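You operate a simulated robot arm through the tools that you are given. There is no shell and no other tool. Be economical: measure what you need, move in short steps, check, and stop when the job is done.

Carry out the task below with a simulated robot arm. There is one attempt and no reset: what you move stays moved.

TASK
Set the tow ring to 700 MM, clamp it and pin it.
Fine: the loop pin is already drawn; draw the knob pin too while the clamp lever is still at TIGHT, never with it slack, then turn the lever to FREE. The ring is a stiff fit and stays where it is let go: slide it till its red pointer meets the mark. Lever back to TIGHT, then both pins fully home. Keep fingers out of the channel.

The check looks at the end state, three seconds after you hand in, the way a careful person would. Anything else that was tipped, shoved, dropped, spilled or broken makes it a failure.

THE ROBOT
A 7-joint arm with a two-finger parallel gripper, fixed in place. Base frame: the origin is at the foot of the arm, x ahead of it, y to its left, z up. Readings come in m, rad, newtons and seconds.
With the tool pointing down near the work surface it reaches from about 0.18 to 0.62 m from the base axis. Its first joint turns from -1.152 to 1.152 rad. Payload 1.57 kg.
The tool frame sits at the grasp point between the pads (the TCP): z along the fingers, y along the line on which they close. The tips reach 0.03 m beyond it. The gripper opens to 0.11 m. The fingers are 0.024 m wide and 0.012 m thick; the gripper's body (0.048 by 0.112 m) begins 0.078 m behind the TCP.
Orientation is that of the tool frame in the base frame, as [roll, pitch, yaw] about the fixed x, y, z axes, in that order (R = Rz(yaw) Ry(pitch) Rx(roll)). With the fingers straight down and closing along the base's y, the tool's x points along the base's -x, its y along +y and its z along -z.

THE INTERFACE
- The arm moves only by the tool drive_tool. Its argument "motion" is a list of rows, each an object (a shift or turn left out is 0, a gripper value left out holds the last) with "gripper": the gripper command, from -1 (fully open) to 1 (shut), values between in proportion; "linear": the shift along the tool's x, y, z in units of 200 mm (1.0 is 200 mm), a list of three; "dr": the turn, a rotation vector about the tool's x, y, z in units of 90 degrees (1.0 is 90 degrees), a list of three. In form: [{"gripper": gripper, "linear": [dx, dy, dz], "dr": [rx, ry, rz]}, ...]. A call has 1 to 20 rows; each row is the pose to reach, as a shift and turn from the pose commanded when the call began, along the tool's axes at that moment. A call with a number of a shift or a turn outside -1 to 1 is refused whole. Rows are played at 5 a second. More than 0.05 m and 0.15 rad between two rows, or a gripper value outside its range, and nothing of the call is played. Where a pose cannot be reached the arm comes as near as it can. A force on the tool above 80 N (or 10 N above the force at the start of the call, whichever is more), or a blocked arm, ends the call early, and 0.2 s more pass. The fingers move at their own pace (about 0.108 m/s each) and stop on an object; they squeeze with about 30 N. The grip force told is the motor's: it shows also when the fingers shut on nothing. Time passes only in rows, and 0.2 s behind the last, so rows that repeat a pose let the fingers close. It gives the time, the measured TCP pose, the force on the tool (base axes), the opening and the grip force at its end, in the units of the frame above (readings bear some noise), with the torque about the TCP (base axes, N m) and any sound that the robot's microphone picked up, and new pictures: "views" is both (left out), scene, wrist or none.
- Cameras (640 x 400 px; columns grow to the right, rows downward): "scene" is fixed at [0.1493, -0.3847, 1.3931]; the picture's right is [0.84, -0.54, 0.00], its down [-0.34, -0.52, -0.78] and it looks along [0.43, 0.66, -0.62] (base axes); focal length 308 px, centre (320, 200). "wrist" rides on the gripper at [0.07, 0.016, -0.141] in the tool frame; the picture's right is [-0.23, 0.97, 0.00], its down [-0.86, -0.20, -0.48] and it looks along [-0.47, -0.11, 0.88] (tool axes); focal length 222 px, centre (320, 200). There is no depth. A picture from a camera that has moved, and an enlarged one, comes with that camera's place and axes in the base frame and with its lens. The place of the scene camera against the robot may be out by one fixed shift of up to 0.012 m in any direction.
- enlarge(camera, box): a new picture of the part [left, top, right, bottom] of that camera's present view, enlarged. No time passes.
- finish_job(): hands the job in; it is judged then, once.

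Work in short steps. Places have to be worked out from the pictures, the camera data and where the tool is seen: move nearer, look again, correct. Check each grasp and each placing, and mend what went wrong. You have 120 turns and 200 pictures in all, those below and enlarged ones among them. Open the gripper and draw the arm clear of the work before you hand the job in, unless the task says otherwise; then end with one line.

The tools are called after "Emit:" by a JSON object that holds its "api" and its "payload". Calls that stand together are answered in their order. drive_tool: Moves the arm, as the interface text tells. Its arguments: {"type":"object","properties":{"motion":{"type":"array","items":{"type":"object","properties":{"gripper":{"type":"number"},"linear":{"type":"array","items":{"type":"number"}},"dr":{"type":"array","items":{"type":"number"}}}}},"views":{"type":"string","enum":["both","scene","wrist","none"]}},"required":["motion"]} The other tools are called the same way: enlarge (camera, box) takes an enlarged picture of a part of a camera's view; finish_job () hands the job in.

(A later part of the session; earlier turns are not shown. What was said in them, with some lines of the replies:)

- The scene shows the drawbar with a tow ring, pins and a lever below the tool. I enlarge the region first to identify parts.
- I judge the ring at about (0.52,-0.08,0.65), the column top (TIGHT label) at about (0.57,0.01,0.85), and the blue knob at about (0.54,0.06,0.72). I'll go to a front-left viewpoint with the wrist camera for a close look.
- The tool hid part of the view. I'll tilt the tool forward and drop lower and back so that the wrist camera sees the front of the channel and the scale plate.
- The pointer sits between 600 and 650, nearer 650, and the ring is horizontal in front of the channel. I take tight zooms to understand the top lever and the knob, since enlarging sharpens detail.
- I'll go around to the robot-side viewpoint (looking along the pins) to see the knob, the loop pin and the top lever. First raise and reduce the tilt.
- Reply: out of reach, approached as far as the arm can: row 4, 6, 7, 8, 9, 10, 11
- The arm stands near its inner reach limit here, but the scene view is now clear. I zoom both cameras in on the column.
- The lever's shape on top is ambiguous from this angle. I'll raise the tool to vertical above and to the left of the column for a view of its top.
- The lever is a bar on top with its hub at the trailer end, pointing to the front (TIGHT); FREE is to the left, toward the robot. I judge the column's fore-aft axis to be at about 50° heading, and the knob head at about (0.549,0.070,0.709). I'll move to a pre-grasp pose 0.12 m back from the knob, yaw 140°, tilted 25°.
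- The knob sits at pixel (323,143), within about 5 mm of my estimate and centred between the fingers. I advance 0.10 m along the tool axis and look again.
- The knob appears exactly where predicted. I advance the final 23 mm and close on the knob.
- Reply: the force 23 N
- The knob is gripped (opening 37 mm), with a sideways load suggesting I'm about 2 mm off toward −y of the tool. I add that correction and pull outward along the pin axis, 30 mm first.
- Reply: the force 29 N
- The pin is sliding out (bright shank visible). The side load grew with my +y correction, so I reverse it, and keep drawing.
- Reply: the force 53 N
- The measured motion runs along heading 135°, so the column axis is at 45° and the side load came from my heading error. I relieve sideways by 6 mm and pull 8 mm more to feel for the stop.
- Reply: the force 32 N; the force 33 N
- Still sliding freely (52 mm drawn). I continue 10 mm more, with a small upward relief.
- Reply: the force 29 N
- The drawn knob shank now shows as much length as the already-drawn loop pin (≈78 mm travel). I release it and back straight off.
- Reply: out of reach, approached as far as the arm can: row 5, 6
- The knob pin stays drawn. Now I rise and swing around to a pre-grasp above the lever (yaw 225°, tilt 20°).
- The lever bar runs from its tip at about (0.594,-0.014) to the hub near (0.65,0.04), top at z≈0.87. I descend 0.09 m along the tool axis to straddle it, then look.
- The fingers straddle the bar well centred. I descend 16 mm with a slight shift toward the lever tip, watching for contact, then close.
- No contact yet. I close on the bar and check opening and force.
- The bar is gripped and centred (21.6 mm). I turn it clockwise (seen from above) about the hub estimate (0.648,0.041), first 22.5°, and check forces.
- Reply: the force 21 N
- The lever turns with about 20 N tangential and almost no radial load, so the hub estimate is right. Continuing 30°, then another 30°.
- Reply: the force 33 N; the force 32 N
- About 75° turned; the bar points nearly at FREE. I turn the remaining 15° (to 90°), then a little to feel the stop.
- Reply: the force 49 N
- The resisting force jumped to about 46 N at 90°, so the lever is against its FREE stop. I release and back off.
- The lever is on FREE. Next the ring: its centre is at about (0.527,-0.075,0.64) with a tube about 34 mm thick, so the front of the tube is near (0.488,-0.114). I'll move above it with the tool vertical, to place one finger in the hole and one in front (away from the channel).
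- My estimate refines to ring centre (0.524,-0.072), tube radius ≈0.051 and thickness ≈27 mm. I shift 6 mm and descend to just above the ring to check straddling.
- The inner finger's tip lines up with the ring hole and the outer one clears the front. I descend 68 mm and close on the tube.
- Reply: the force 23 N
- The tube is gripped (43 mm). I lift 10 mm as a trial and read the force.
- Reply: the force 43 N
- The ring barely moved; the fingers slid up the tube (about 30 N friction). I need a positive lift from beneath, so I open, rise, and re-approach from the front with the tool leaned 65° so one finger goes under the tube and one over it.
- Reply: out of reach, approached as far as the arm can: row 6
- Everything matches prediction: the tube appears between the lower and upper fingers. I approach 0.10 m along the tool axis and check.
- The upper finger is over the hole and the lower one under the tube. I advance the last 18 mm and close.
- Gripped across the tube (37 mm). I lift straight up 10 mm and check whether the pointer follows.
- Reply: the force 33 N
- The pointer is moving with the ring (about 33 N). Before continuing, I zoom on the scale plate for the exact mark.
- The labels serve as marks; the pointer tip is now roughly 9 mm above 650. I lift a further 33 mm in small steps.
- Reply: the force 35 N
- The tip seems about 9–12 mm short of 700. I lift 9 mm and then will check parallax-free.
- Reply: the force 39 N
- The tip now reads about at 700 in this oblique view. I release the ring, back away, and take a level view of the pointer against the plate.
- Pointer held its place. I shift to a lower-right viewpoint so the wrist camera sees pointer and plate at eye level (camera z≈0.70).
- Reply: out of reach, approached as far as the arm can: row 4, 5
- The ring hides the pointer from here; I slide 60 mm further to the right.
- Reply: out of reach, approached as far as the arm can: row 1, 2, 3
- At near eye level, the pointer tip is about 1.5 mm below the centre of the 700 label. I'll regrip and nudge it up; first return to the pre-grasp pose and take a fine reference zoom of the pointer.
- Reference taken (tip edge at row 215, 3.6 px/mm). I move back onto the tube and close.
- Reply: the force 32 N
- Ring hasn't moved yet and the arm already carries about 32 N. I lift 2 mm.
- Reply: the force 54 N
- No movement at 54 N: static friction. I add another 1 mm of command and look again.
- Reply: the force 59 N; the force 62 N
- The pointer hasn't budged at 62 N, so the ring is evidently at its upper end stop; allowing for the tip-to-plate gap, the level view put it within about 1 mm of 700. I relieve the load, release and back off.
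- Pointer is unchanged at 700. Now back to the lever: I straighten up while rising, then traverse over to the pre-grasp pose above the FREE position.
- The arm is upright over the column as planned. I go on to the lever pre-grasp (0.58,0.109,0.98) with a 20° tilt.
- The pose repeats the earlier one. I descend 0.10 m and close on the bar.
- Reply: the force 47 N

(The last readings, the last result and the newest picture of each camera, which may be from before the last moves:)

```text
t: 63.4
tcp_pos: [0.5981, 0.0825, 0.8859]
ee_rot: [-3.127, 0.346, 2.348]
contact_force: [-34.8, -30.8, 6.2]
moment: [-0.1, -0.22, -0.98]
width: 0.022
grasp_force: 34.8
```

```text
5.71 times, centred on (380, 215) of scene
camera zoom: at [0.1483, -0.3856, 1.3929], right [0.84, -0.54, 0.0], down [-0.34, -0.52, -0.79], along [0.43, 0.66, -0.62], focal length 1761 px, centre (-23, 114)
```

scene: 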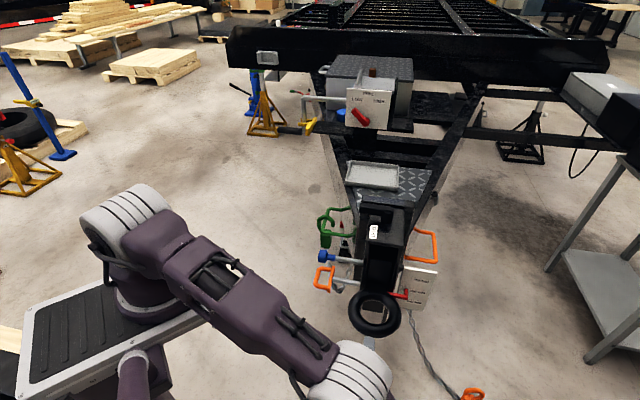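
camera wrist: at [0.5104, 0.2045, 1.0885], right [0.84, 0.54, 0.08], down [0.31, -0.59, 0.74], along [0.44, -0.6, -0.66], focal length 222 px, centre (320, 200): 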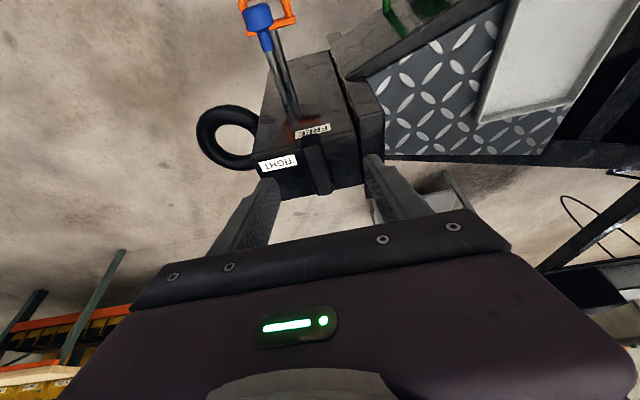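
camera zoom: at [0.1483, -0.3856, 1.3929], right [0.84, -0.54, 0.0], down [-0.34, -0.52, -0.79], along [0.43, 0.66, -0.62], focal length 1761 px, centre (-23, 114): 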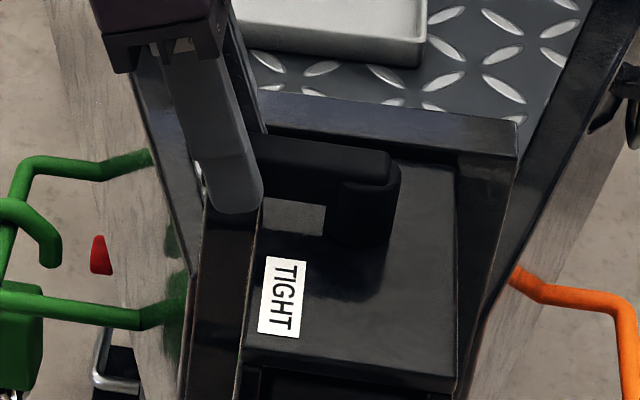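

Gripped at the FREE stop with a lateral preload, which I remove while turning back (counter-clockwise), first 30°.

Emit:
{"api": "drive_tool", "payload": {"motion": [{"linear": [0, -0.03, 0]}, {"linear": [-0.0026, -0.0718, 0.0009], "dr": [-0.0285, 0, -0.0783]}, {"linear": [-0.0103, -0.1128, 0.0037], "dr": [-0.057, 0, -0.1567]}, {"linear": [-0.0229, -0.1525, 0.0083], "dr": [-0.0855, 0, -0.235]}, {"linear": [-0.0403, -0.19, 0.0146], "dr": [-0.114, 0, -0.3133]}, {"linear": [-0.0403, -0.19, 0.0146], "dr": [-0.114, 0, -0.3133]}], "views": "none"}}

```text
t: 64.8
tcp_pos: [0.5815, 0.0529, 0.8854]
ee_rot: [-3.139, 0.345, 2.879]
contact_force: [-17.6, -10.4, -4.4]
moment: [-0.09, 1.02, -0.93]
width: 0.0221
grasp_force: 34.9
```

Emit:
{"api": "drive_tool", "payload": {"motion": [{"linear": [-0.0026, -0.0418, 0.0009], "dr": [-0.0285, 0, -0.0783]}, {"linear": [-0.0103, -0.0828, 0.0037], "dr": [-0.057, 0, -0.1567]}, {"linear": [-0.0229, -0.1225, 0.0083], "dr": [-0.0855, 0, -0.235]}, {"linear": [-0.0403, -0.16, 0.0146], "dr": [-0.114, 0, -0.3133]}, {"linear": [-0.0403, -0.16, 0.0146], "dr": [-0.114, 0, -0.3133]}], "views": "none"}}

Emit:
{"api": "enlarge", "payload": {"camera": "scene", "box": [330, 180, 430, 250]}}

```text
t: 66.0
tcp_pos: [0.5812, 0.0192, 0.8861]
ee_rot: [-3.139, 0.346, -2.881]
contact_force: [-17.3, -12.2, -9.9]
moment: [-0.32, 0.29, -0.51]
width: 0.0221
grasp_force: 35.0
```

```text
5.71 times, centred on (380, 215) of scene
camera zoom: at [0.1491, -0.3851, 1.393], right [0.84, -0.54, 0.0], down [-0.34, -0.52, -0.79], along [0.43, 0.66, -0.62], focal length 1761 px, centre (-23, 114)
```

zoom: 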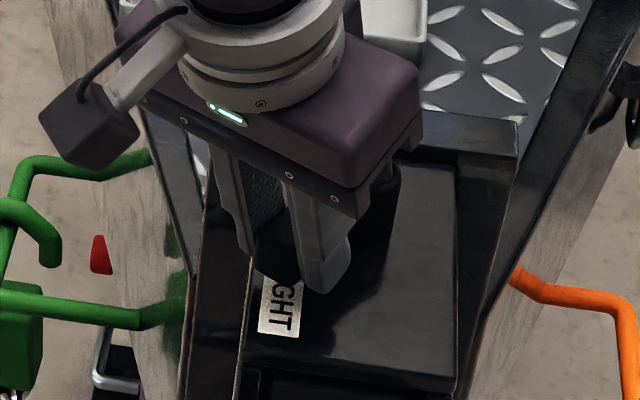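

Two-thirds back. I finish the last 30° and press slightly to seat it at the TIGHT stop.

Emit:
{"api": "drive_tool", "payload": {"motion": [{"linear": [0.0068, -0.0418, -0.0025], "dr": [-0.0285, 0, -0.0783]}, {"linear": [-0.0009, -0.0828, 0.0003], "dr": [-0.057, 0, -0.1567]}, {"linear": [-0.0135, -0.1225, 0.0049], "dr": [-0.0855, 0, -0.235]}, {"linear": [-0.0309, -0.16, 0.0112], "dr": [-0.114, 0, -0.3133]}, {"linear": [-0.0309, -0.16, 0.0112], "dr": [-0.114, 0, -0.3133]}], "views": "none"}}

Emit:
{"api": "enlarge", "payload": {"camera": "scene", "box": [330, 180, 430, 250]}}

```text
t: 67.2
tcp_pos: [0.5982, -0.0104, 0.887]
ee_rot: [-3.138, 0.351, -2.355]
contact_force: [6.0, -7.4, -13.0]
moment: [0.17, 0.37, -0.48]
width: 0.0213
grasp_force: 34.6
```

```text
5.71 times, centred on (380, 215) of scene
camera zoom: at [0.1497, -0.385, 1.3929], right [0.84, -0.54, 0.0], down [-0.34, -0.52, -0.78], along [0.43, 0.66, -0.62], focal length 1761 px, centre (-23, 114)
```

zoom: 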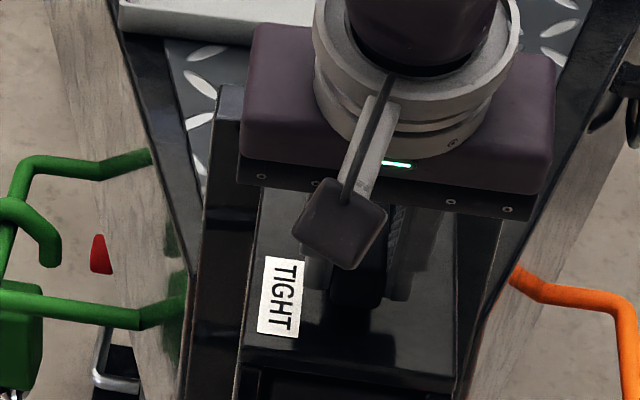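

Emit:
{"api": "drive_tool", "payload": {"motion": [{"linear": [0, -0.015, 0], "dr": [-0.008, 0, -0.02]}, {"linear": [0, -0.03, 0], "dr": [-0.014, 0, -0.038]}, {"linear": [0, -0.03, 0], "dr": [-0.014, 0, -0.038]}], "views": "none"}}

```text
t: 68.0
tcp_pos: [0.5997, -0.0098, 0.8865]
ee_rot: [3.141, 0.35, -2.292]
contact_force: [-21.3, 14.9, 9.9]
moment: [-0.38, 0.18, -0.84]
width: 0.023
grasp_force: 35.7
```

Pressing 6 mm further gave a 26 N reaction with no motion: the lever is at the TIGHT stop. I relax, release and back off.

Emit:
{"api": "drive_tool", "payload": {"motion": [{"linear": [0, 0.025, 0], "dr": [0.014, 0, 0.038]}, {"gripper": -0.2, "linear": [0, 0.025, 0], "dr": [0.014, 0, 0.038]}, {"linear": [0, 0.025, 0], "dr": [0.014, 0, 0.038]}, {"linear": [0, 0.025, -0.2], "dr": [0.014, 0, 0.038]}, {"linear": [0, 0.025, -0.4], "dr": [0.014, 0, 0.038]}, {"linear": [0, 0.025, -0.55], "dr": [0.014, 0, 0.038]}], "views": "wrist"}}

Emit:
{"api": "enlarge", "payload": {"camera": "scene", "box": [330, 180, 430, 250]}}

Emit:
{"api": "enlarge", "payload": {"camera": "scene", "box": [404, 270, 424, 284]}}

```text
t: 69.4
tcp_pos: [0.5725, -0.0364, 0.9899]
ee_rot: [3.141, 0.349, -2.358]
contact_force: [0.6, -0.2, 0.1]
moment: [-0.04, 0.02, 0.01]
width: 0.0661
grasp_force: 0.1
camera wrist: at [0.4799, -0.105, 1.0996], right [-0.54, 0.84, 0.08], down [0.59, 0.31, 0.74], along [0.6, 0.44, -0.67], focal length 222 px, centre (320, 200)
```

wrist: 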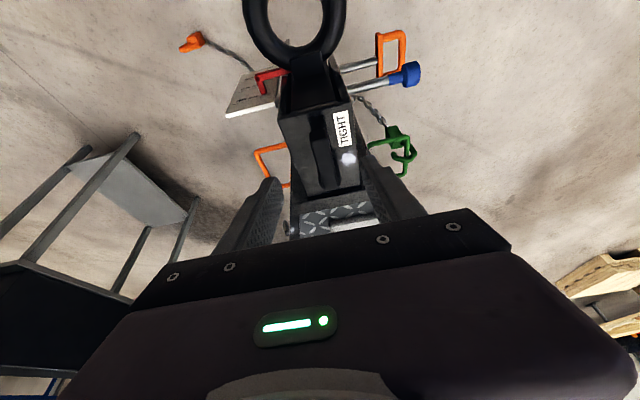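

```text
5.71 times, centred on (380, 215) of scene
camera zoom: at [0.1493, -0.3847, 1.3931], right [0.84, -0.54, 0.0], down [-0.34, -0.52, -0.78], along [0.43, 0.66, -0.62], focal length 1761 px, centre (-23, 114)
```

zoom: 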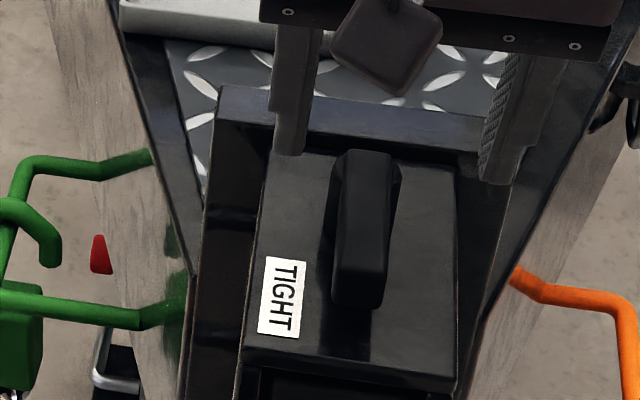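

```text
16.00 times, centred on (414, 277) of scene
camera zoom: at [0.1493, -0.3847, 1.3931], right [0.84, -0.54, 0.0], down [-0.34, -0.52, -0.78], along [0.43, 0.66, -0.62], focal length 4932 px, centre (-1184, -1032)
```

zoom: 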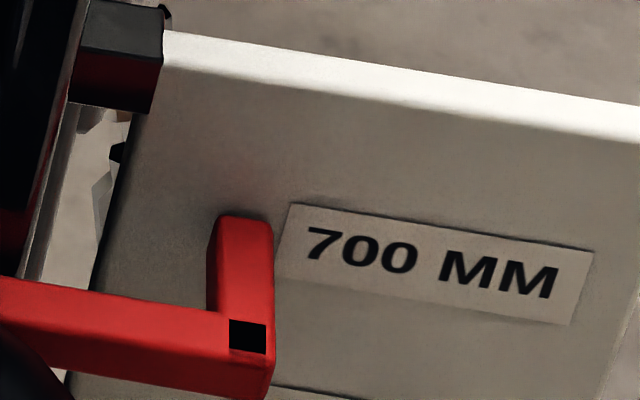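

The lever is back on TIGHT and the pointer still on 700. Next I swing to the robot side and hover above the drawn knob at (0.495,0.126).

Emit:
{"api": "drive_tool", "payload": {"motion": [{"linear": [-0.018, 0.077, 0.007], "dr": [0.031, 0, 0.085]}, {"linear": [-0.036, 0.154, 0.013], "dr": [0.062, 0, 0.171]}, {"linear": [-0.054, 0.232, 0.02], "dr": [0.093, 0, 0.256]}, {"linear": [-0.072, 0.309, 0.027], "dr": [0.124, 0, 0.342]}, {"linear": [-0.09, 0.386, 0.033], "dr": [0.155, 0, 0.427]}, {"linear": [-0.109, 0.463, 0.04], "dr": [0.187, 0, 0.513]}, {"linear": [-0.127, 0.54, 0.046], "dr": [0.218, 0, 0.598]}, {"linear": [-0.145, 0.617, 0.053], "dr": [0.249, 0, 0.684]}, {"linear": [-0.163, 0.695, 0.06], "dr": [0.28, 0, 0.769]}, {"linear": [-0.181, 0.772, 0.066], "dr": [0.311, 0, 0.855]}, {"linear": [-0.199, 0.849, 0.073], "dr": [0.342, 0, 0.94]}, {"linear": [-0.199, 0.849, 0.073], "dr": [0.342, 0, 0.94]}], "views": "none"}}

Emit:
{"api": "drive_tool", "payload": {"motion": [{"linear": [0.065, 0.02, 0.18], "dr": [0, -0.011, 0]}, {"linear": [0.13, 0.04, 0.36], "dr": [0, -0.022, 0]}, {"linear": [0.195, 0.06, 0.54], "dr": [0, -0.033, 0]}, {"linear": [0.26, 0.08, 0.72], "dr": [0, -0.044, 0]}, {"linear": [0.324, 0.09, 0.893], "dr": [0, -0.056, 0]}, {"linear": [0.324, 0.09, 0.893], "dr": [0, -0.056, 0]}], "views": "both"}}

```text
t: 72.0
tcp_pos: [0.4826, 0.1123, 0.9885]
ee_rot: [3.141, 0.351, 2.353]
contact_force: [-0.6, 0.1, -0.1]
moment: [-0.01, -0.01, -0.03]
width: 0.0659
grasp_force: 0.0
```

```text
t: 73.4
tcp_pos: [0.4967, 0.1252, 0.7983]
ee_rot: [3.14, 0.439, 2.353]
contact_force: [-0.4, -0.7, -0.1]
moment: [0.0, -0.01, -0.05]
width: 0.066
grasp_force: 0.0
camera wrist: at [0.4213, 0.2249, 0.8974], right [0.84, 0.54, 0.1], down [0.26, -0.55, 0.8], along [0.48, -0.64, -0.6], focal length 222 px, centre (320, 200)
```

scene: 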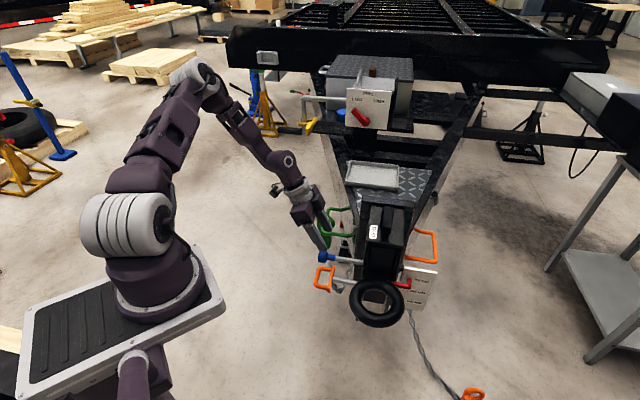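
wrist: 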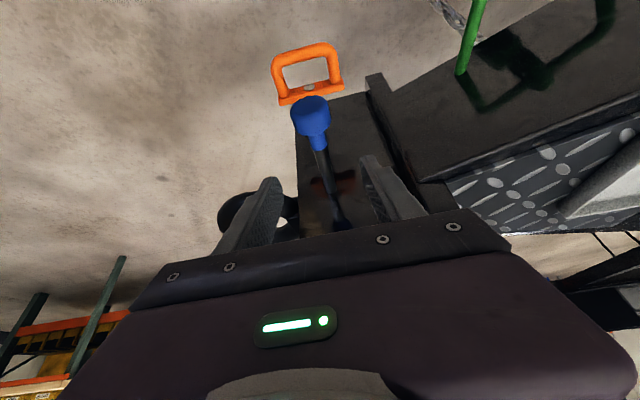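

The knob is right below. I descend 91 mm straddling the head and close.

Emit:
{"api": "drive_tool", "payload": {"motion": [{"linear": [0.064, 0.003, 0.137]}, {"linear": [0.128, 0.003, 0.275]}, {"linear": [0.192, 0.003, 0.412]}, {"linear": [0.192, 0.003, 0.412]}, {"gripper": 1, "linear": [0.192, 0.003, 0.412]}, {"linear": [0.192, 0.003, 0.412]}, {"linear": [0.192, 0.003, 0.412]}], "views": "none"}}

Emit:
{"api": "enlarge", "payload": {"camera": "scene", "box": [310, 190, 430, 300]}}

```text
t: 75.0
tcp_pos: [0.4977, 0.125, 0.7085]
ee_rot: [3.141, 0.44, 2.354]
contact_force: [1.3, -2.3, -11.0]
moment: [-0.15, -0.29, -0.02]
width: 0.0371
grasp_force: 42.8
```

```text
3.64 times, centred on (370, 245) of scene
camera zoom: at [0.1495, -0.3847, 1.393], right [0.84, -0.54, 0.0], down [-0.34, -0.52, -0.78], along [0.43, 0.66, -0.62], focal length 1121 px, centre (138, 36)
```

zoom: 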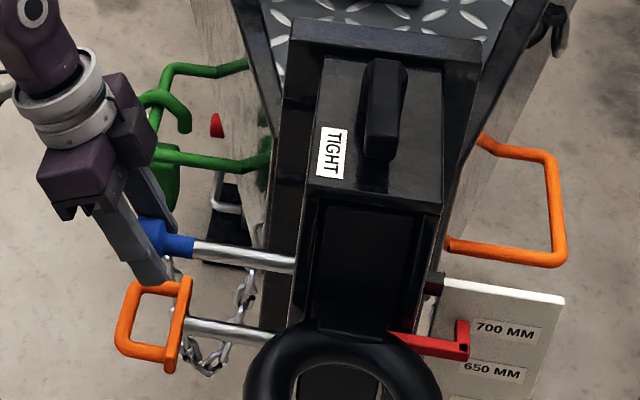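

A clean grip with little load. I push the pin inward 60 mm along its axis.

Emit:
{"api": "drive_tool", "payload": {"motion": [{"linear": [-0.054, 0, 0.025]}, {"linear": [-0.108, 0, 0.051]}, {"linear": [-0.163, 0, 0.076]}, {"linear": [-0.217, 0, 0.101]}, {"linear": [-0.272, 0, 0.127]}, {"linear": [-0.272, 0, 0.127]}], "views": "none"}}

Emit:
{"api": "enlarge", "payload": {"camera": "scene", "box": [310, 190, 430, 300]}}

```text
t: 76.4
tcp_pos: [0.5389, 0.0832, 0.7083]
ee_rot: [-3.141, 0.437, 2.355]
contact_force: [3.6, 7.4, -23.4]
moment: [0.46, 0.36, 0.06]
width: 0.0369
grasp_force: 42.7
```

```text
3.64 times, centred on (370, 245) of scene
camera zoom: at [0.1498, -0.3846, 1.393], right [0.84, -0.54, 0.0], down [-0.34, -0.52, -0.78], along [0.43, 0.66, -0.62], focal length 1121 px, centre (138, 36)
```

zoom: 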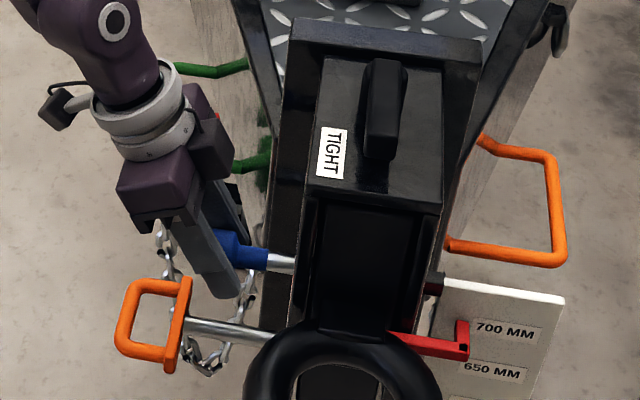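

58 mm in and sliding freely. I push another 16 mm, then look for the stop.

Emit:
{"api": "drive_tool", "payload": {"motion": [{"linear": [-0.034, 0, 0.021]}, {"linear": [-0.07, 0, 0.038]}, {"linear": [-0.07, 0, 0.038]}], "views": "none"}}

Emit:
{"api": "drive_tool", "payload": {"motion": [{"linear": [-0.018, 0, 0.0085]}, {"linear": [-0.036, 0, 0.017]}, {"linear": [-0.036, 0, 0.017]}], "views": "none"}}

Emit:
{"api": "enlarge", "payload": {"camera": "scene", "box": [310, 190, 430, 300]}}

```text
t: 77.2
tcp_pos: [0.5509, 0.0706, 0.7081]
ee_rot: [3.141, 0.44, 2.355]
contact_force: [1.7, 2.9, -0.3]
moment: [0.12, 0.09, -0.01]
width: 0.0371
grasp_force: 42.7
```

```text
t: 78.0
tcp_pos: [0.5557, 0.0674, 0.707]
ee_rot: [3.14, 0.436, 2.357]
contact_force: [-17.0, 23.0, 12.2]
moment: [0.18, 0.12, 0.04]
width: 0.0369
grasp_force: 43.1
```

```text
3.64 times, centred on (370, 245) of scene
camera zoom: at [0.1488, -0.3843, 1.3932], right [0.84, -0.54, 0.0], down [-0.34, -0.52, -0.78], along [0.43, 0.66, -0.62], focal length 1121 px, centre (138, 36)
```

zoom: 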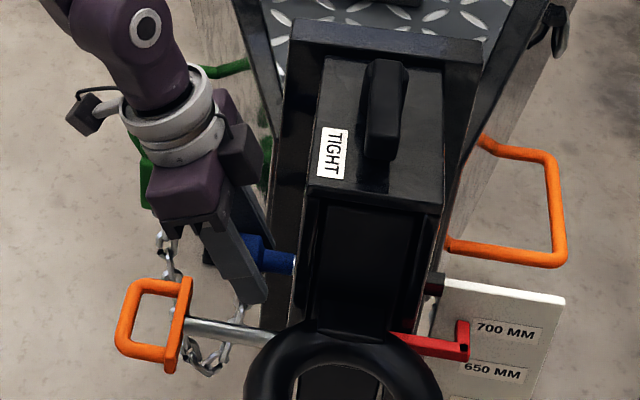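

A 28 N reaction with motion ended: the knob pin is seated at its stop. I release, back off, and view.

Emit:
{"api": "drive_tool", "payload": {"motion": [{"linear": [0.02, 0, -0.01]}, {"gripper": -0.2, "linear": [0.02, 0, -0.01]}, {"linear": [0.02, 0, -0.01]}, {"linear": [0.02, 0, -0.2]}, {"linear": [0.02, 0, -0.4]}, {"linear": [0.02, 0, -0.6]}], "views": "wrist"}}

Emit:
{"api": "enlarge", "payload": {"camera": "scene", "box": [310, 235, 400, 305]}}

```text
t: 79.4
tcp_pos: [0.5167, 0.1044, 0.8138]
ee_rot: [-3.142, 0.439, 2.354]
contact_force: [0.5, 0.5, 1.0]
moment: [0.03, -0.03, -0.01]
width: 0.0659
grasp_force: 0.1
camera wrist: at [0.4414, 0.2038, 0.9137], right [0.84, 0.54, 0.1], down [0.26, -0.55, 0.8], along [0.48, -0.64, -0.6], focal length 222 px, centre (320, 200)
```

wrist: 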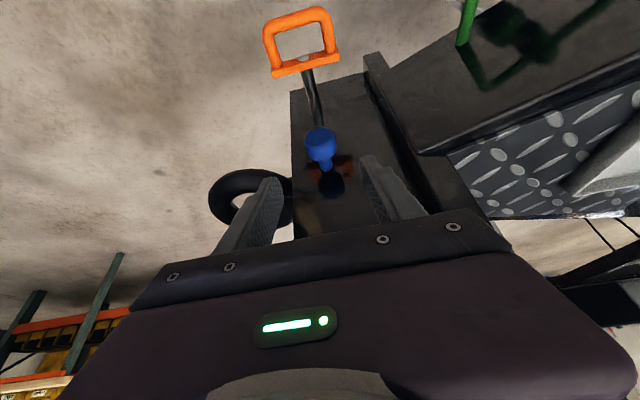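

```text
5.71 times, centred on (355, 270) of scene
camera zoom: at [0.1493, -0.3848, 1.3931], right [0.84, -0.54, 0.0], down [-0.34, -0.52, -0.78], along [0.43, 0.66, -0.62], focal length 1761 px, centre (120, -200)
```

zoom: 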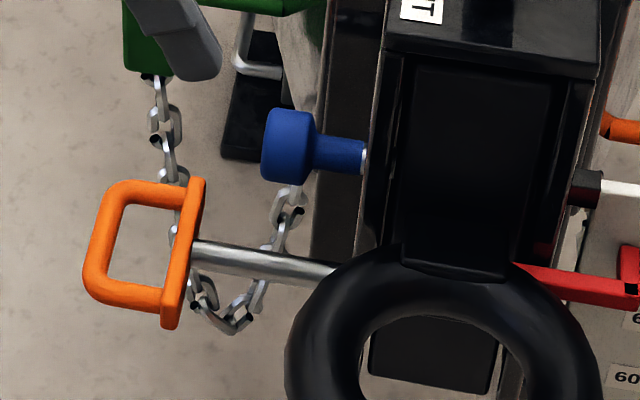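

The knob pin is home as at the start. The loop pin (bracket ≈(0.516,0.107,0.60)) lies right under the knob, so I'll push on the outer crossbar of its loop, at about (0.481,0.140,0.60), from outside with closed fingers. Move to a vertical hover just outside it.

Emit:
{"api": "drive_tool", "payload": {"motion": [{"gripper": 1, "linear": [0.127, 0, 0.015], "dr": [0, 0.07, 0]}, {"linear": [0.254, 0, 0.03], "dr": [0, 0.14, 0]}, {"linear": [0.381, 0, 0.046], "dr": [0, 0.21, 0]}, {"linear": [0.508, 0, 0.061], "dr": [0, 0.278, 0]}, {"linear": [0.508, 0, 0.061], "dr": [0, 0.278, 0]}], "views": "both"}}

```text
t: 80.6
tcp_pos: [0.4562, 0.1652, 0.7608]
ee_rot: [-3.141, 0.002, 2.352]
contact_force: [-0.5, -0.2, -0.5]
moment: [0.01, 0.0, -0.01]
width: 0.0
grasp_force: 21.5
camera wrist: at [0.4179, 0.228, 0.9027], right [0.85, 0.53, 0.0], down [0.46, -0.75, 0.48], along [0.25, -0.41, -0.88], focal length 222 px, centre (320, 200)
```

scene: 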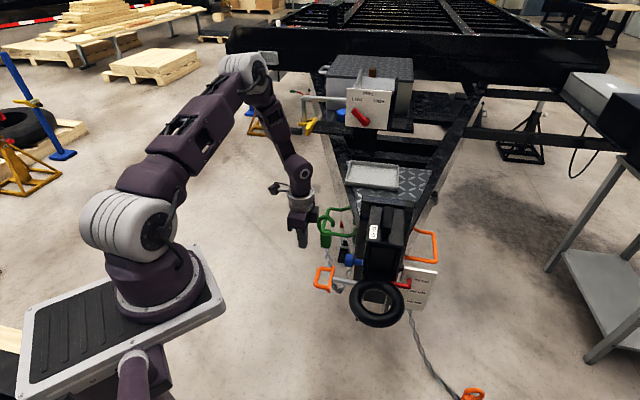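
wrist: 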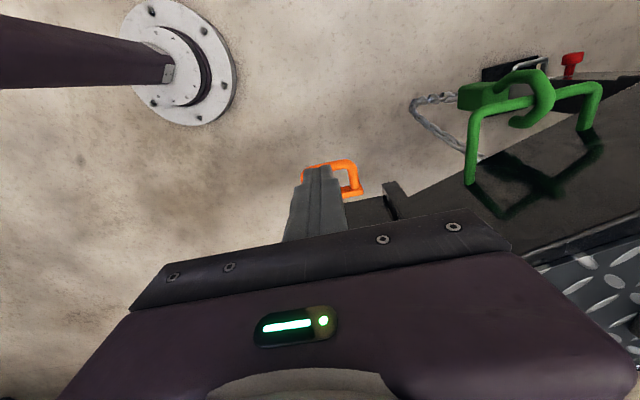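

The crossbar centre shows at about (0.489,0.142), i.e. 6 mm further along the trailer axis than my fingers. I correct that and descend to z 0.61, outside the bar.

Emit:
{"api": "drive_tool", "payload": {"motion": [{"linear": [0, 0.03, 0.2]}, {"linear": [0, 0.03, 0.4]}, {"linear": [0, 0.03, 0.6]}, {"linear": [0, 0.03, 0.75]}, {"linear": [0, 0.03, 0.75]}], "views": "wrist"}}

Emit:
{"api": "enlarge", "payload": {"camera": "scene", "box": [290, 225, 400, 305]}}

```text
t: 81.8
tcp_pos: [0.4603, 0.1708, 0.6095]
ee_rot: [-3.141, 0.002, 2.354]
contact_force: [0.3, -0.1, 0.7]
moment: [0.01, -0.03, 0.01]
width: 0.0
grasp_force: 20.9
camera wrist: at [0.4234, 0.2322, 0.752], right [0.85, 0.53, 0.0], down [0.46, -0.75, 0.48], along [0.25, -0.41, -0.88], focal length 222 px, centre (320, 200)
```

wrist: 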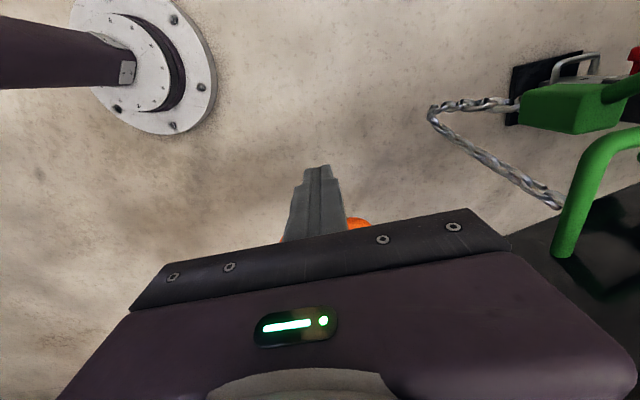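

```text
5.00 times, centred on (345, 265) of scene
camera zoom: at [0.1493, -0.3847, 1.3931], right [0.84, -0.54, 0.0], down [-0.34, -0.52, -0.78], along [0.43, 0.66, -0.62], focal length 1541 px, centre (195, -125)
```

zoom: 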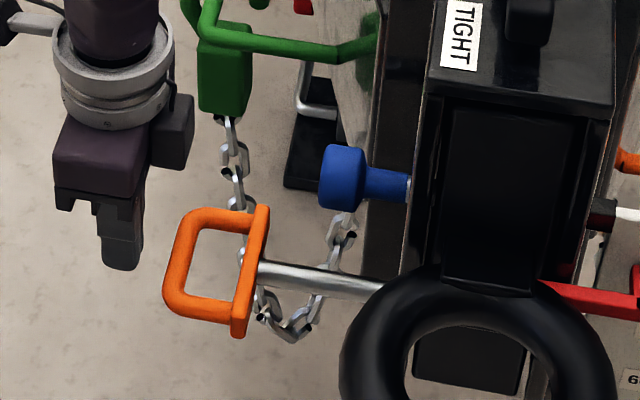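

Relative to the fingertips, the crossbar lies about 40 mm further in, centred about 12 mm above the tips. I lower 8 mm and advance 40 mm to push.

Emit:
{"api": "drive_tool", "payload": {"motion": [{"linear": [0, 0, 0.04]}, {"linear": [-0.07, 0, 0.04]}, {"linear": [-0.14, 0, 0.04]}, {"linear": [-0.2, 0, 0.04]}, {"linear": [-0.2, 0, 0.04]}], "views": "none"}}

Emit:
{"api": "enlarge", "payload": {"camera": "scene", "box": [290, 225, 400, 305]}}

```text
t: 83.0
tcp_pos: [0.4889, 0.1406, 0.6034]
ee_rot: [-3.141, 0.001, 2.354]
contact_force: [-1.2, 1.8, 0.6]
moment: [0.01, -0.02, 0.0]
width: 0.0001
grasp_force: 21.8
```

```text
5.00 times, centred on (345, 265) of scene
camera zoom: at [0.1493, -0.3847, 1.3931], right [0.84, -0.54, 0.0], down [-0.34, -0.52, -0.78], along [0.43, 0.66, -0.62], focal length 1541 px, centre (195, -125)
```

zoom: 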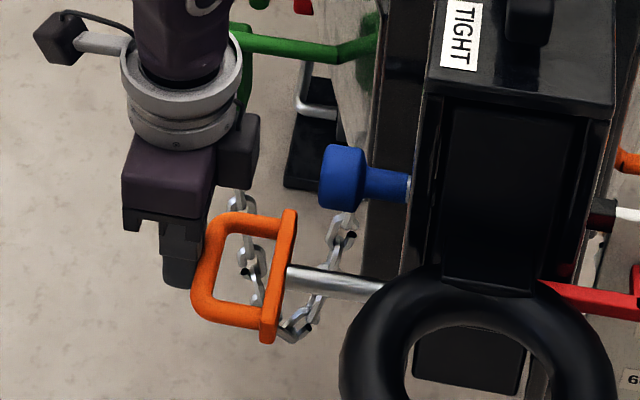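

The loop pin slides in with only a couple of newtons. Near home the gripper body would meet the knob, so I tilt the tool 25° away (top leaning outward) before pushing on.

Emit:
{"api": "drive_tool", "payload": {"motion": [{"linear": [0, 0, 0], "dr": [0, -0.07, 0]}, {"linear": [0, 0, 0], "dr": [0, -0.14, 0]}, {"linear": [0, 0, 0], "dr": [0, -0.21, 0]}, {"linear": [0, 0, 0], "dr": [0, -0.278, 0]}, {"linear": [0, 0, 0], "dr": [0, -0.278, 0]}], "views": "none"}}

Emit:
{"api": "enlarge", "payload": {"camera": "scene", "box": [290, 225, 400, 305]}}

```text
t: 84.2
tcp_pos: [0.49, 0.1413, 0.6027]
ee_rot: [3.14, 0.442, 2.353]
contact_force: [-1.2, 2.4, -0.5]
moment: [0.01, -0.01, -0.02]
width: 0.0001
grasp_force: 21.0
```

```text
5.00 times, centred on (345, 265) of scene
camera zoom: at [0.1493, -0.3847, 1.3931], right [0.84, -0.54, 0.0], down [-0.34, -0.52, -0.78], along [0.43, 0.66, -0.62], focal length 1541 px, centre (195, -125)
```

zoom: 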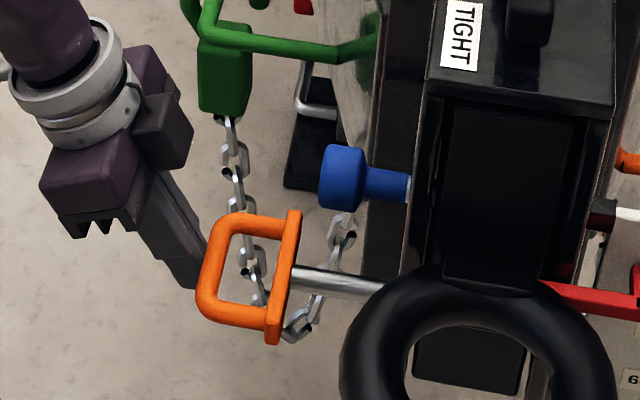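

Tilt done, contact kept. I push another 36 mm along the pin axis.

Emit:
{"api": "drive_tool", "payload": {"motion": [{"linear": [-0.054, 0, 0.025]}, {"linear": [-0.109, 0, 0.051]}, {"linear": [-0.163, 0, 0.076]}, {"linear": [-0.163, 0, 0.076]}], "views": "none"}}

Emit:
{"api": "enlarge", "payload": {"camera": "scene", "box": [290, 225, 400, 305]}}

```text
t: 85.2
tcp_pos: [0.514, 0.116, 0.6021]
ee_rot: [3.141, 0.438, 2.352]
contact_force: [-0.4, 1.4, -1.1]
moment: [0.01, 0.02, 0.0]
width: 0.0
grasp_force: 21.2
```

```text
5.00 times, centred on (345, 265) of scene
camera zoom: at [0.1493, -0.3847, 1.3931], right [0.84, -0.54, 0.0], down [-0.34, -0.52, -0.78], along [0.43, 0.66, -0.62], focal length 1541 px, centre (195, -125)
```

zoom: 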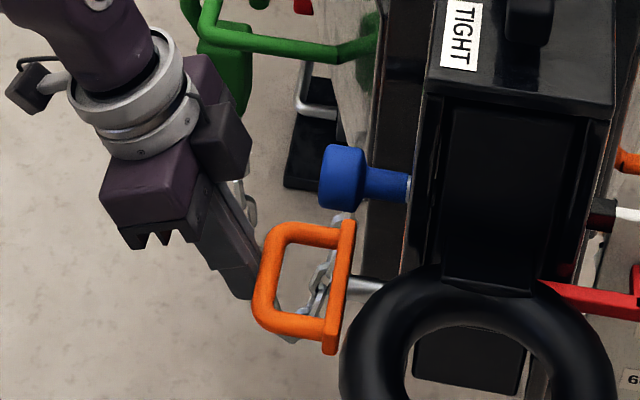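

Sliding well. I push 20 mm more, then in small increments until it stops.

Emit:
{"api": "drive_tool", "payload": {"motion": [{"linear": [-0.045, 0, 0.021]}, {"linear": [-0.09, 0, 0.042]}, {"linear": [-0.09, 0, 0.042]}], "views": "none"}}

Emit:
{"api": "enlarge", "payload": {"camera": "scene", "box": [290, 225, 400, 305]}}

```text
t: 86.0
tcp_pos: [0.5281, 0.1013, 0.6038]
ee_rot: [3.141, 0.437, 2.352]
contact_force: [-0.6, 0.9, -1.2]
moment: [0.0, 0.02, 0.01]
width: 0.0
grasp_force: 21.7
```

```text
5.00 times, centred on (345, 265) of scene
camera zoom: at [0.1493, -0.3847, 1.3931], right [0.84, -0.54, 0.0], down [-0.34, -0.52, -0.78], along [0.43, 0.66, -0.62], focal length 1541 px, centre (195, -125)
```

zoom: 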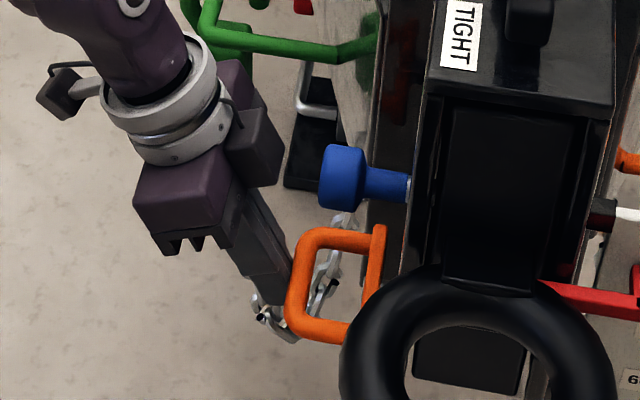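

Emit:
{"api": "drive_tool", "payload": {"motion": [{"linear": [-0.027, 0, 0.013]}, {"linear": [-0.054, 0, 0.025]}, {"linear": [-0.054, 0, 0.025]}], "views": "none"}}

Emit:
{"api": "enlarge", "payload": {"camera": "scene", "box": [290, 225, 400, 305]}}

```text
t: 86.8
tcp_pos: [0.5353, 0.0952, 0.6018]
ee_rot: [-3.141, 0.433, 2.354]
contact_force: [-19.3, 19.9, -5.5]
moment: [0.09, 0.21, -0.06]
width: 0.0
grasp_force: 21.2
```

```text
5.00 times, centred on (345, 265) of scene
camera zoom: at [0.1491, -0.3844, 1.3932], right [0.84, -0.54, 0.0], down [-0.34, -0.52, -0.78], along [0.43, 0.66, -0.62], focal length 1541 px, centre (195, -125)
```

zoom: 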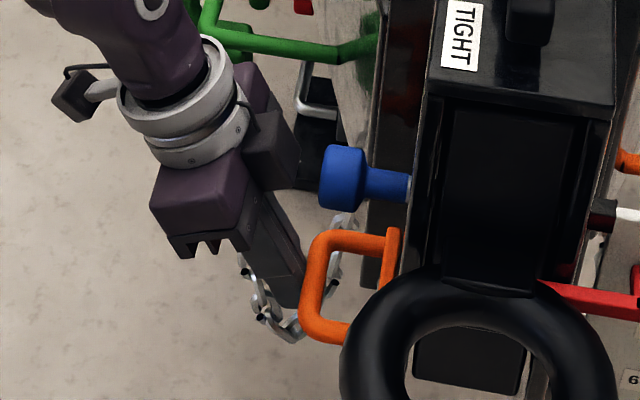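

A 28 N reaction: the bracket appears against the column side. I press 2 mm more to confirm it's the final stop, with a closer look.

Emit:
{"api": "drive_tool", "payload": {"motion": [{"linear": [-0.01, 0, 0.005]}, {"linear": [-0.01, 0, 0.005]}], "views": "none"}}

Emit:
{"api": "enlarge", "payload": {"camera": "scene", "box": [340, 255, 385, 295]}}

```text
t: 87.4
tcp_pos: [0.534, 0.095, 0.6017]
ee_rot: [3.141, 0.433, 2.353]
contact_force: [-33.5, 37.5, -5.2]
moment: [0.14, 0.22, -0.02]
width: 0.0
grasp_force: 20.9
```

```text
10.00 times, centred on (362, 275) of scene
camera zoom: at [0.1489, -0.3841, 1.3933], right [0.84, -0.54, 0.0], down [-0.34, -0.52, -0.78], along [0.43, 0.66, -0.62], focal length 3082 px, centre (-105, -550)
```

zoom: 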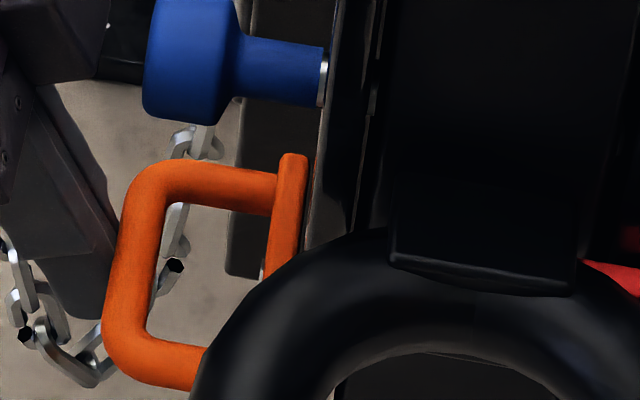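

Firm stop at 50 N with no motion, so the loop pin is home. I back off outward and then up, to a clear viewing pose.

Emit:
{"api": "drive_tool", "payload": {"motion": [{"linear": [0.09, 0, -0.042], "dr": [0, 0.06, 0]}, {"linear": [0.227, 0, -0.106], "dr": [0, 0.12, 0]}, {"linear": [0.18, 0, -0.25], "dr": [0, 0.18, 0]}, {"linear": [0.11, 0, -0.4], "dr": [0, 0.22, 0]}, {"linear": [0.03, 0, -0.57], "dr": [0, 0.22, 0]}, {"linear": [-0.05, 0, -0.74], "dr": [0, 0.22, 0]}, {"linear": [-0.13, 0, -0.9], "dr": [0, 0.22, 0]}], "views": "both"}}

Emit:
{"api": "enlarge", "payload": {"camera": "scene", "box": [310, 190, 450, 320]}}

Emit:
{"api": "enlarge", "payload": {"camera": "scene", "box": [404, 270, 424, 284]}}

```text
t: 89.0
tcp_pos: [0.5012, 0.1291, 0.7779]
ee_rot: [3.141, 0.091, 2.353]
contact_force: [0.3, -0.5, 0.4]
moment: [-0.02, -0.03, -0.05]
width: 0.0
grasp_force: 21.7
camera wrist: at [0.455, 0.2001, 0.9121], right [0.85, 0.53, 0.02], down [0.43, -0.71, 0.56], along [0.31, -0.46, -0.83], focal length 222 px, centre (320, 200)
```

scene: 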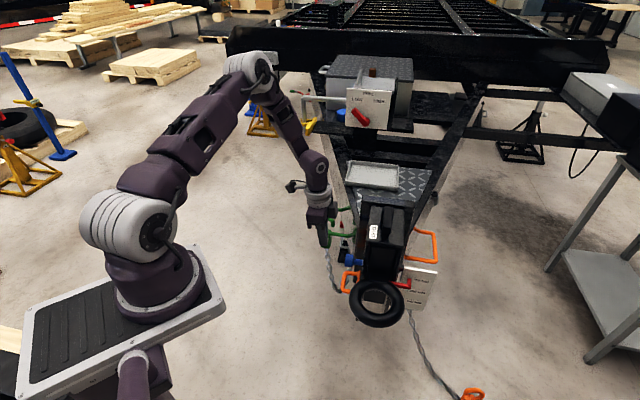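
wrist: 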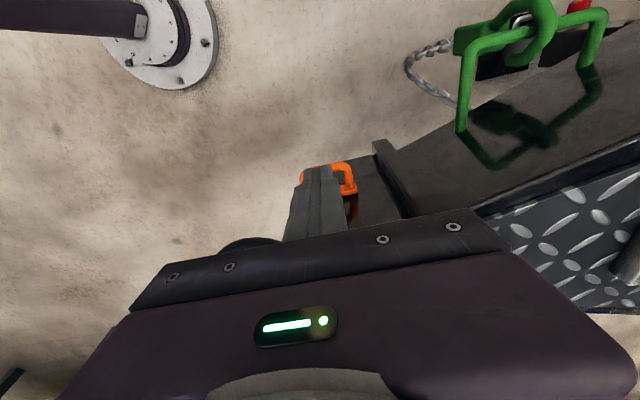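

```text
3.08 times, centred on (380, 255) of scene
camera zoom: at [0.1493, -0.3848, 1.3931], right [0.84, -0.54, 0.0], down [-0.34, -0.52, -0.78], along [0.43, 0.66, -0.62], focal length 948 px, centre (135, 31)
```

zoom: 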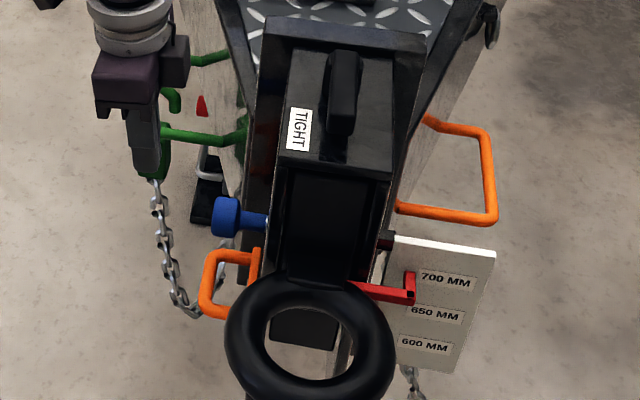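

```text
16.00 times, centred on (414, 277) of scene
camera zoom: at [0.1493, -0.3848, 1.3931], right [0.84, -0.54, 0.0], down [-0.34, -0.52, -0.78], along [0.43, 0.66, -0.62], focal length 4932 px, centre (-1184, -1032)
```

zoom: 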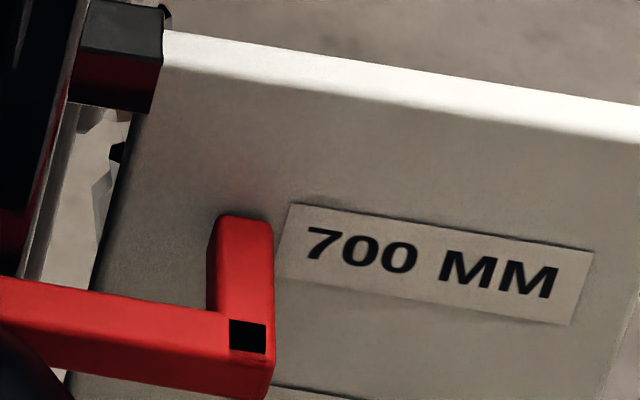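

All looks right. I open the gripper, draw the arm clear up and back, and take a final look at both pins.

Emit:
{"api": "drive_tool", "payload": {"motion": [{"gripper": -1, "linear": [0.05, 0, -0.15]}, {"linear": [0.1, 0, -0.35]}, {"linear": [0.15, 0, -0.55]}, {"linear": [0.2, 0, -0.75]}, {"linear": [0.2, 0, -0.75]}], "views": "wrist"}}

Emit:
{"api": "enlarge", "payload": {"camera": "wrist", "box": [260, 80, 420, 220]}}

Emit:
{"api": "enlarge", "payload": {"camera": "scene", "box": [340, 245, 385, 290]}}

```text
t: 90.2
tcp_pos: [0.462, 0.168, 0.9226]
ee_rot: [-3.141, 0.093, 2.352]
contact_force: [-0.7, -0.8, 0.3]
moment: [-0.01, -0.01, -0.01]
width: 0.1099
grasp_force: 0.1
camera wrist: at [0.4168, 0.2393, 1.0574], right [0.85, 0.53, 0.02], down [0.43, -0.71, 0.56], along [0.31, -0.46, -0.83], focal length 222 px, centre (320, 200)
```

wrist: 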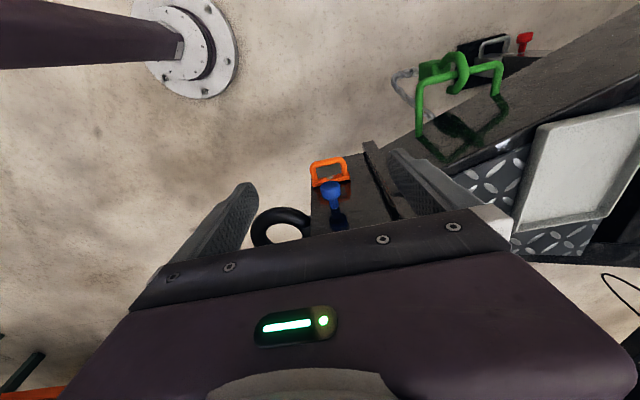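

```text
2.86 times, centred on (340, 150) of wrist
camera zoom: at [0.4168, 0.2393, 1.0574], right [0.85, 0.53, 0.02], down [0.43, -0.71, 0.56], along [0.31, -0.46, -0.83], focal length 635 px, centre (263, 343)
```

zoom: 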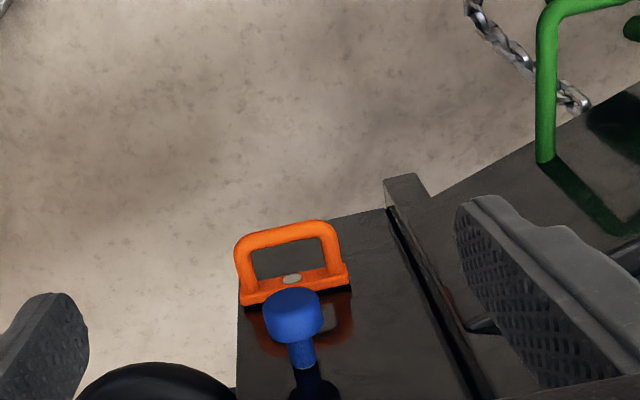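

```text
8.89 times, centred on (362, 268) of scene
camera zoom: at [0.1493, -0.3847, 1.3931], right [0.84, -0.54, 0.0], down [-0.34, -0.52, -0.78], along [0.43, 0.66, -0.62], focal length 2740 px, centre (-58, -400)
```

zoom: 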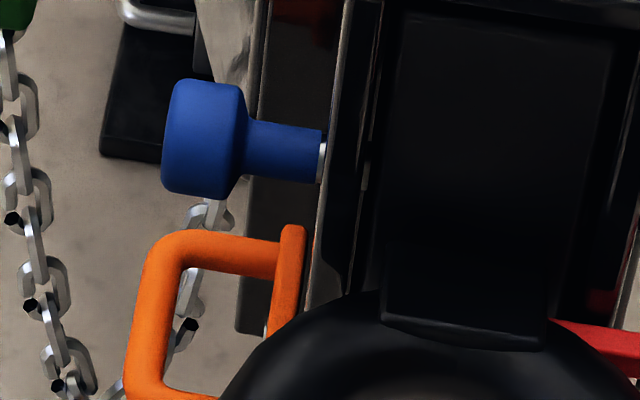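

Both pins are seated against the column, the lever is at TIGHT, the pointer is at 700, and the arm is clear. I hand in.

Emit:
{"api": "finish_job", "payload": {}}

```text
The job is handed in.
```

The tow ring is at 700 MM, clamped at TIGHT, with both pins fully home; the pointer reads within about 1–1.5 mm of the mark, at the point where the ring would go no higher.
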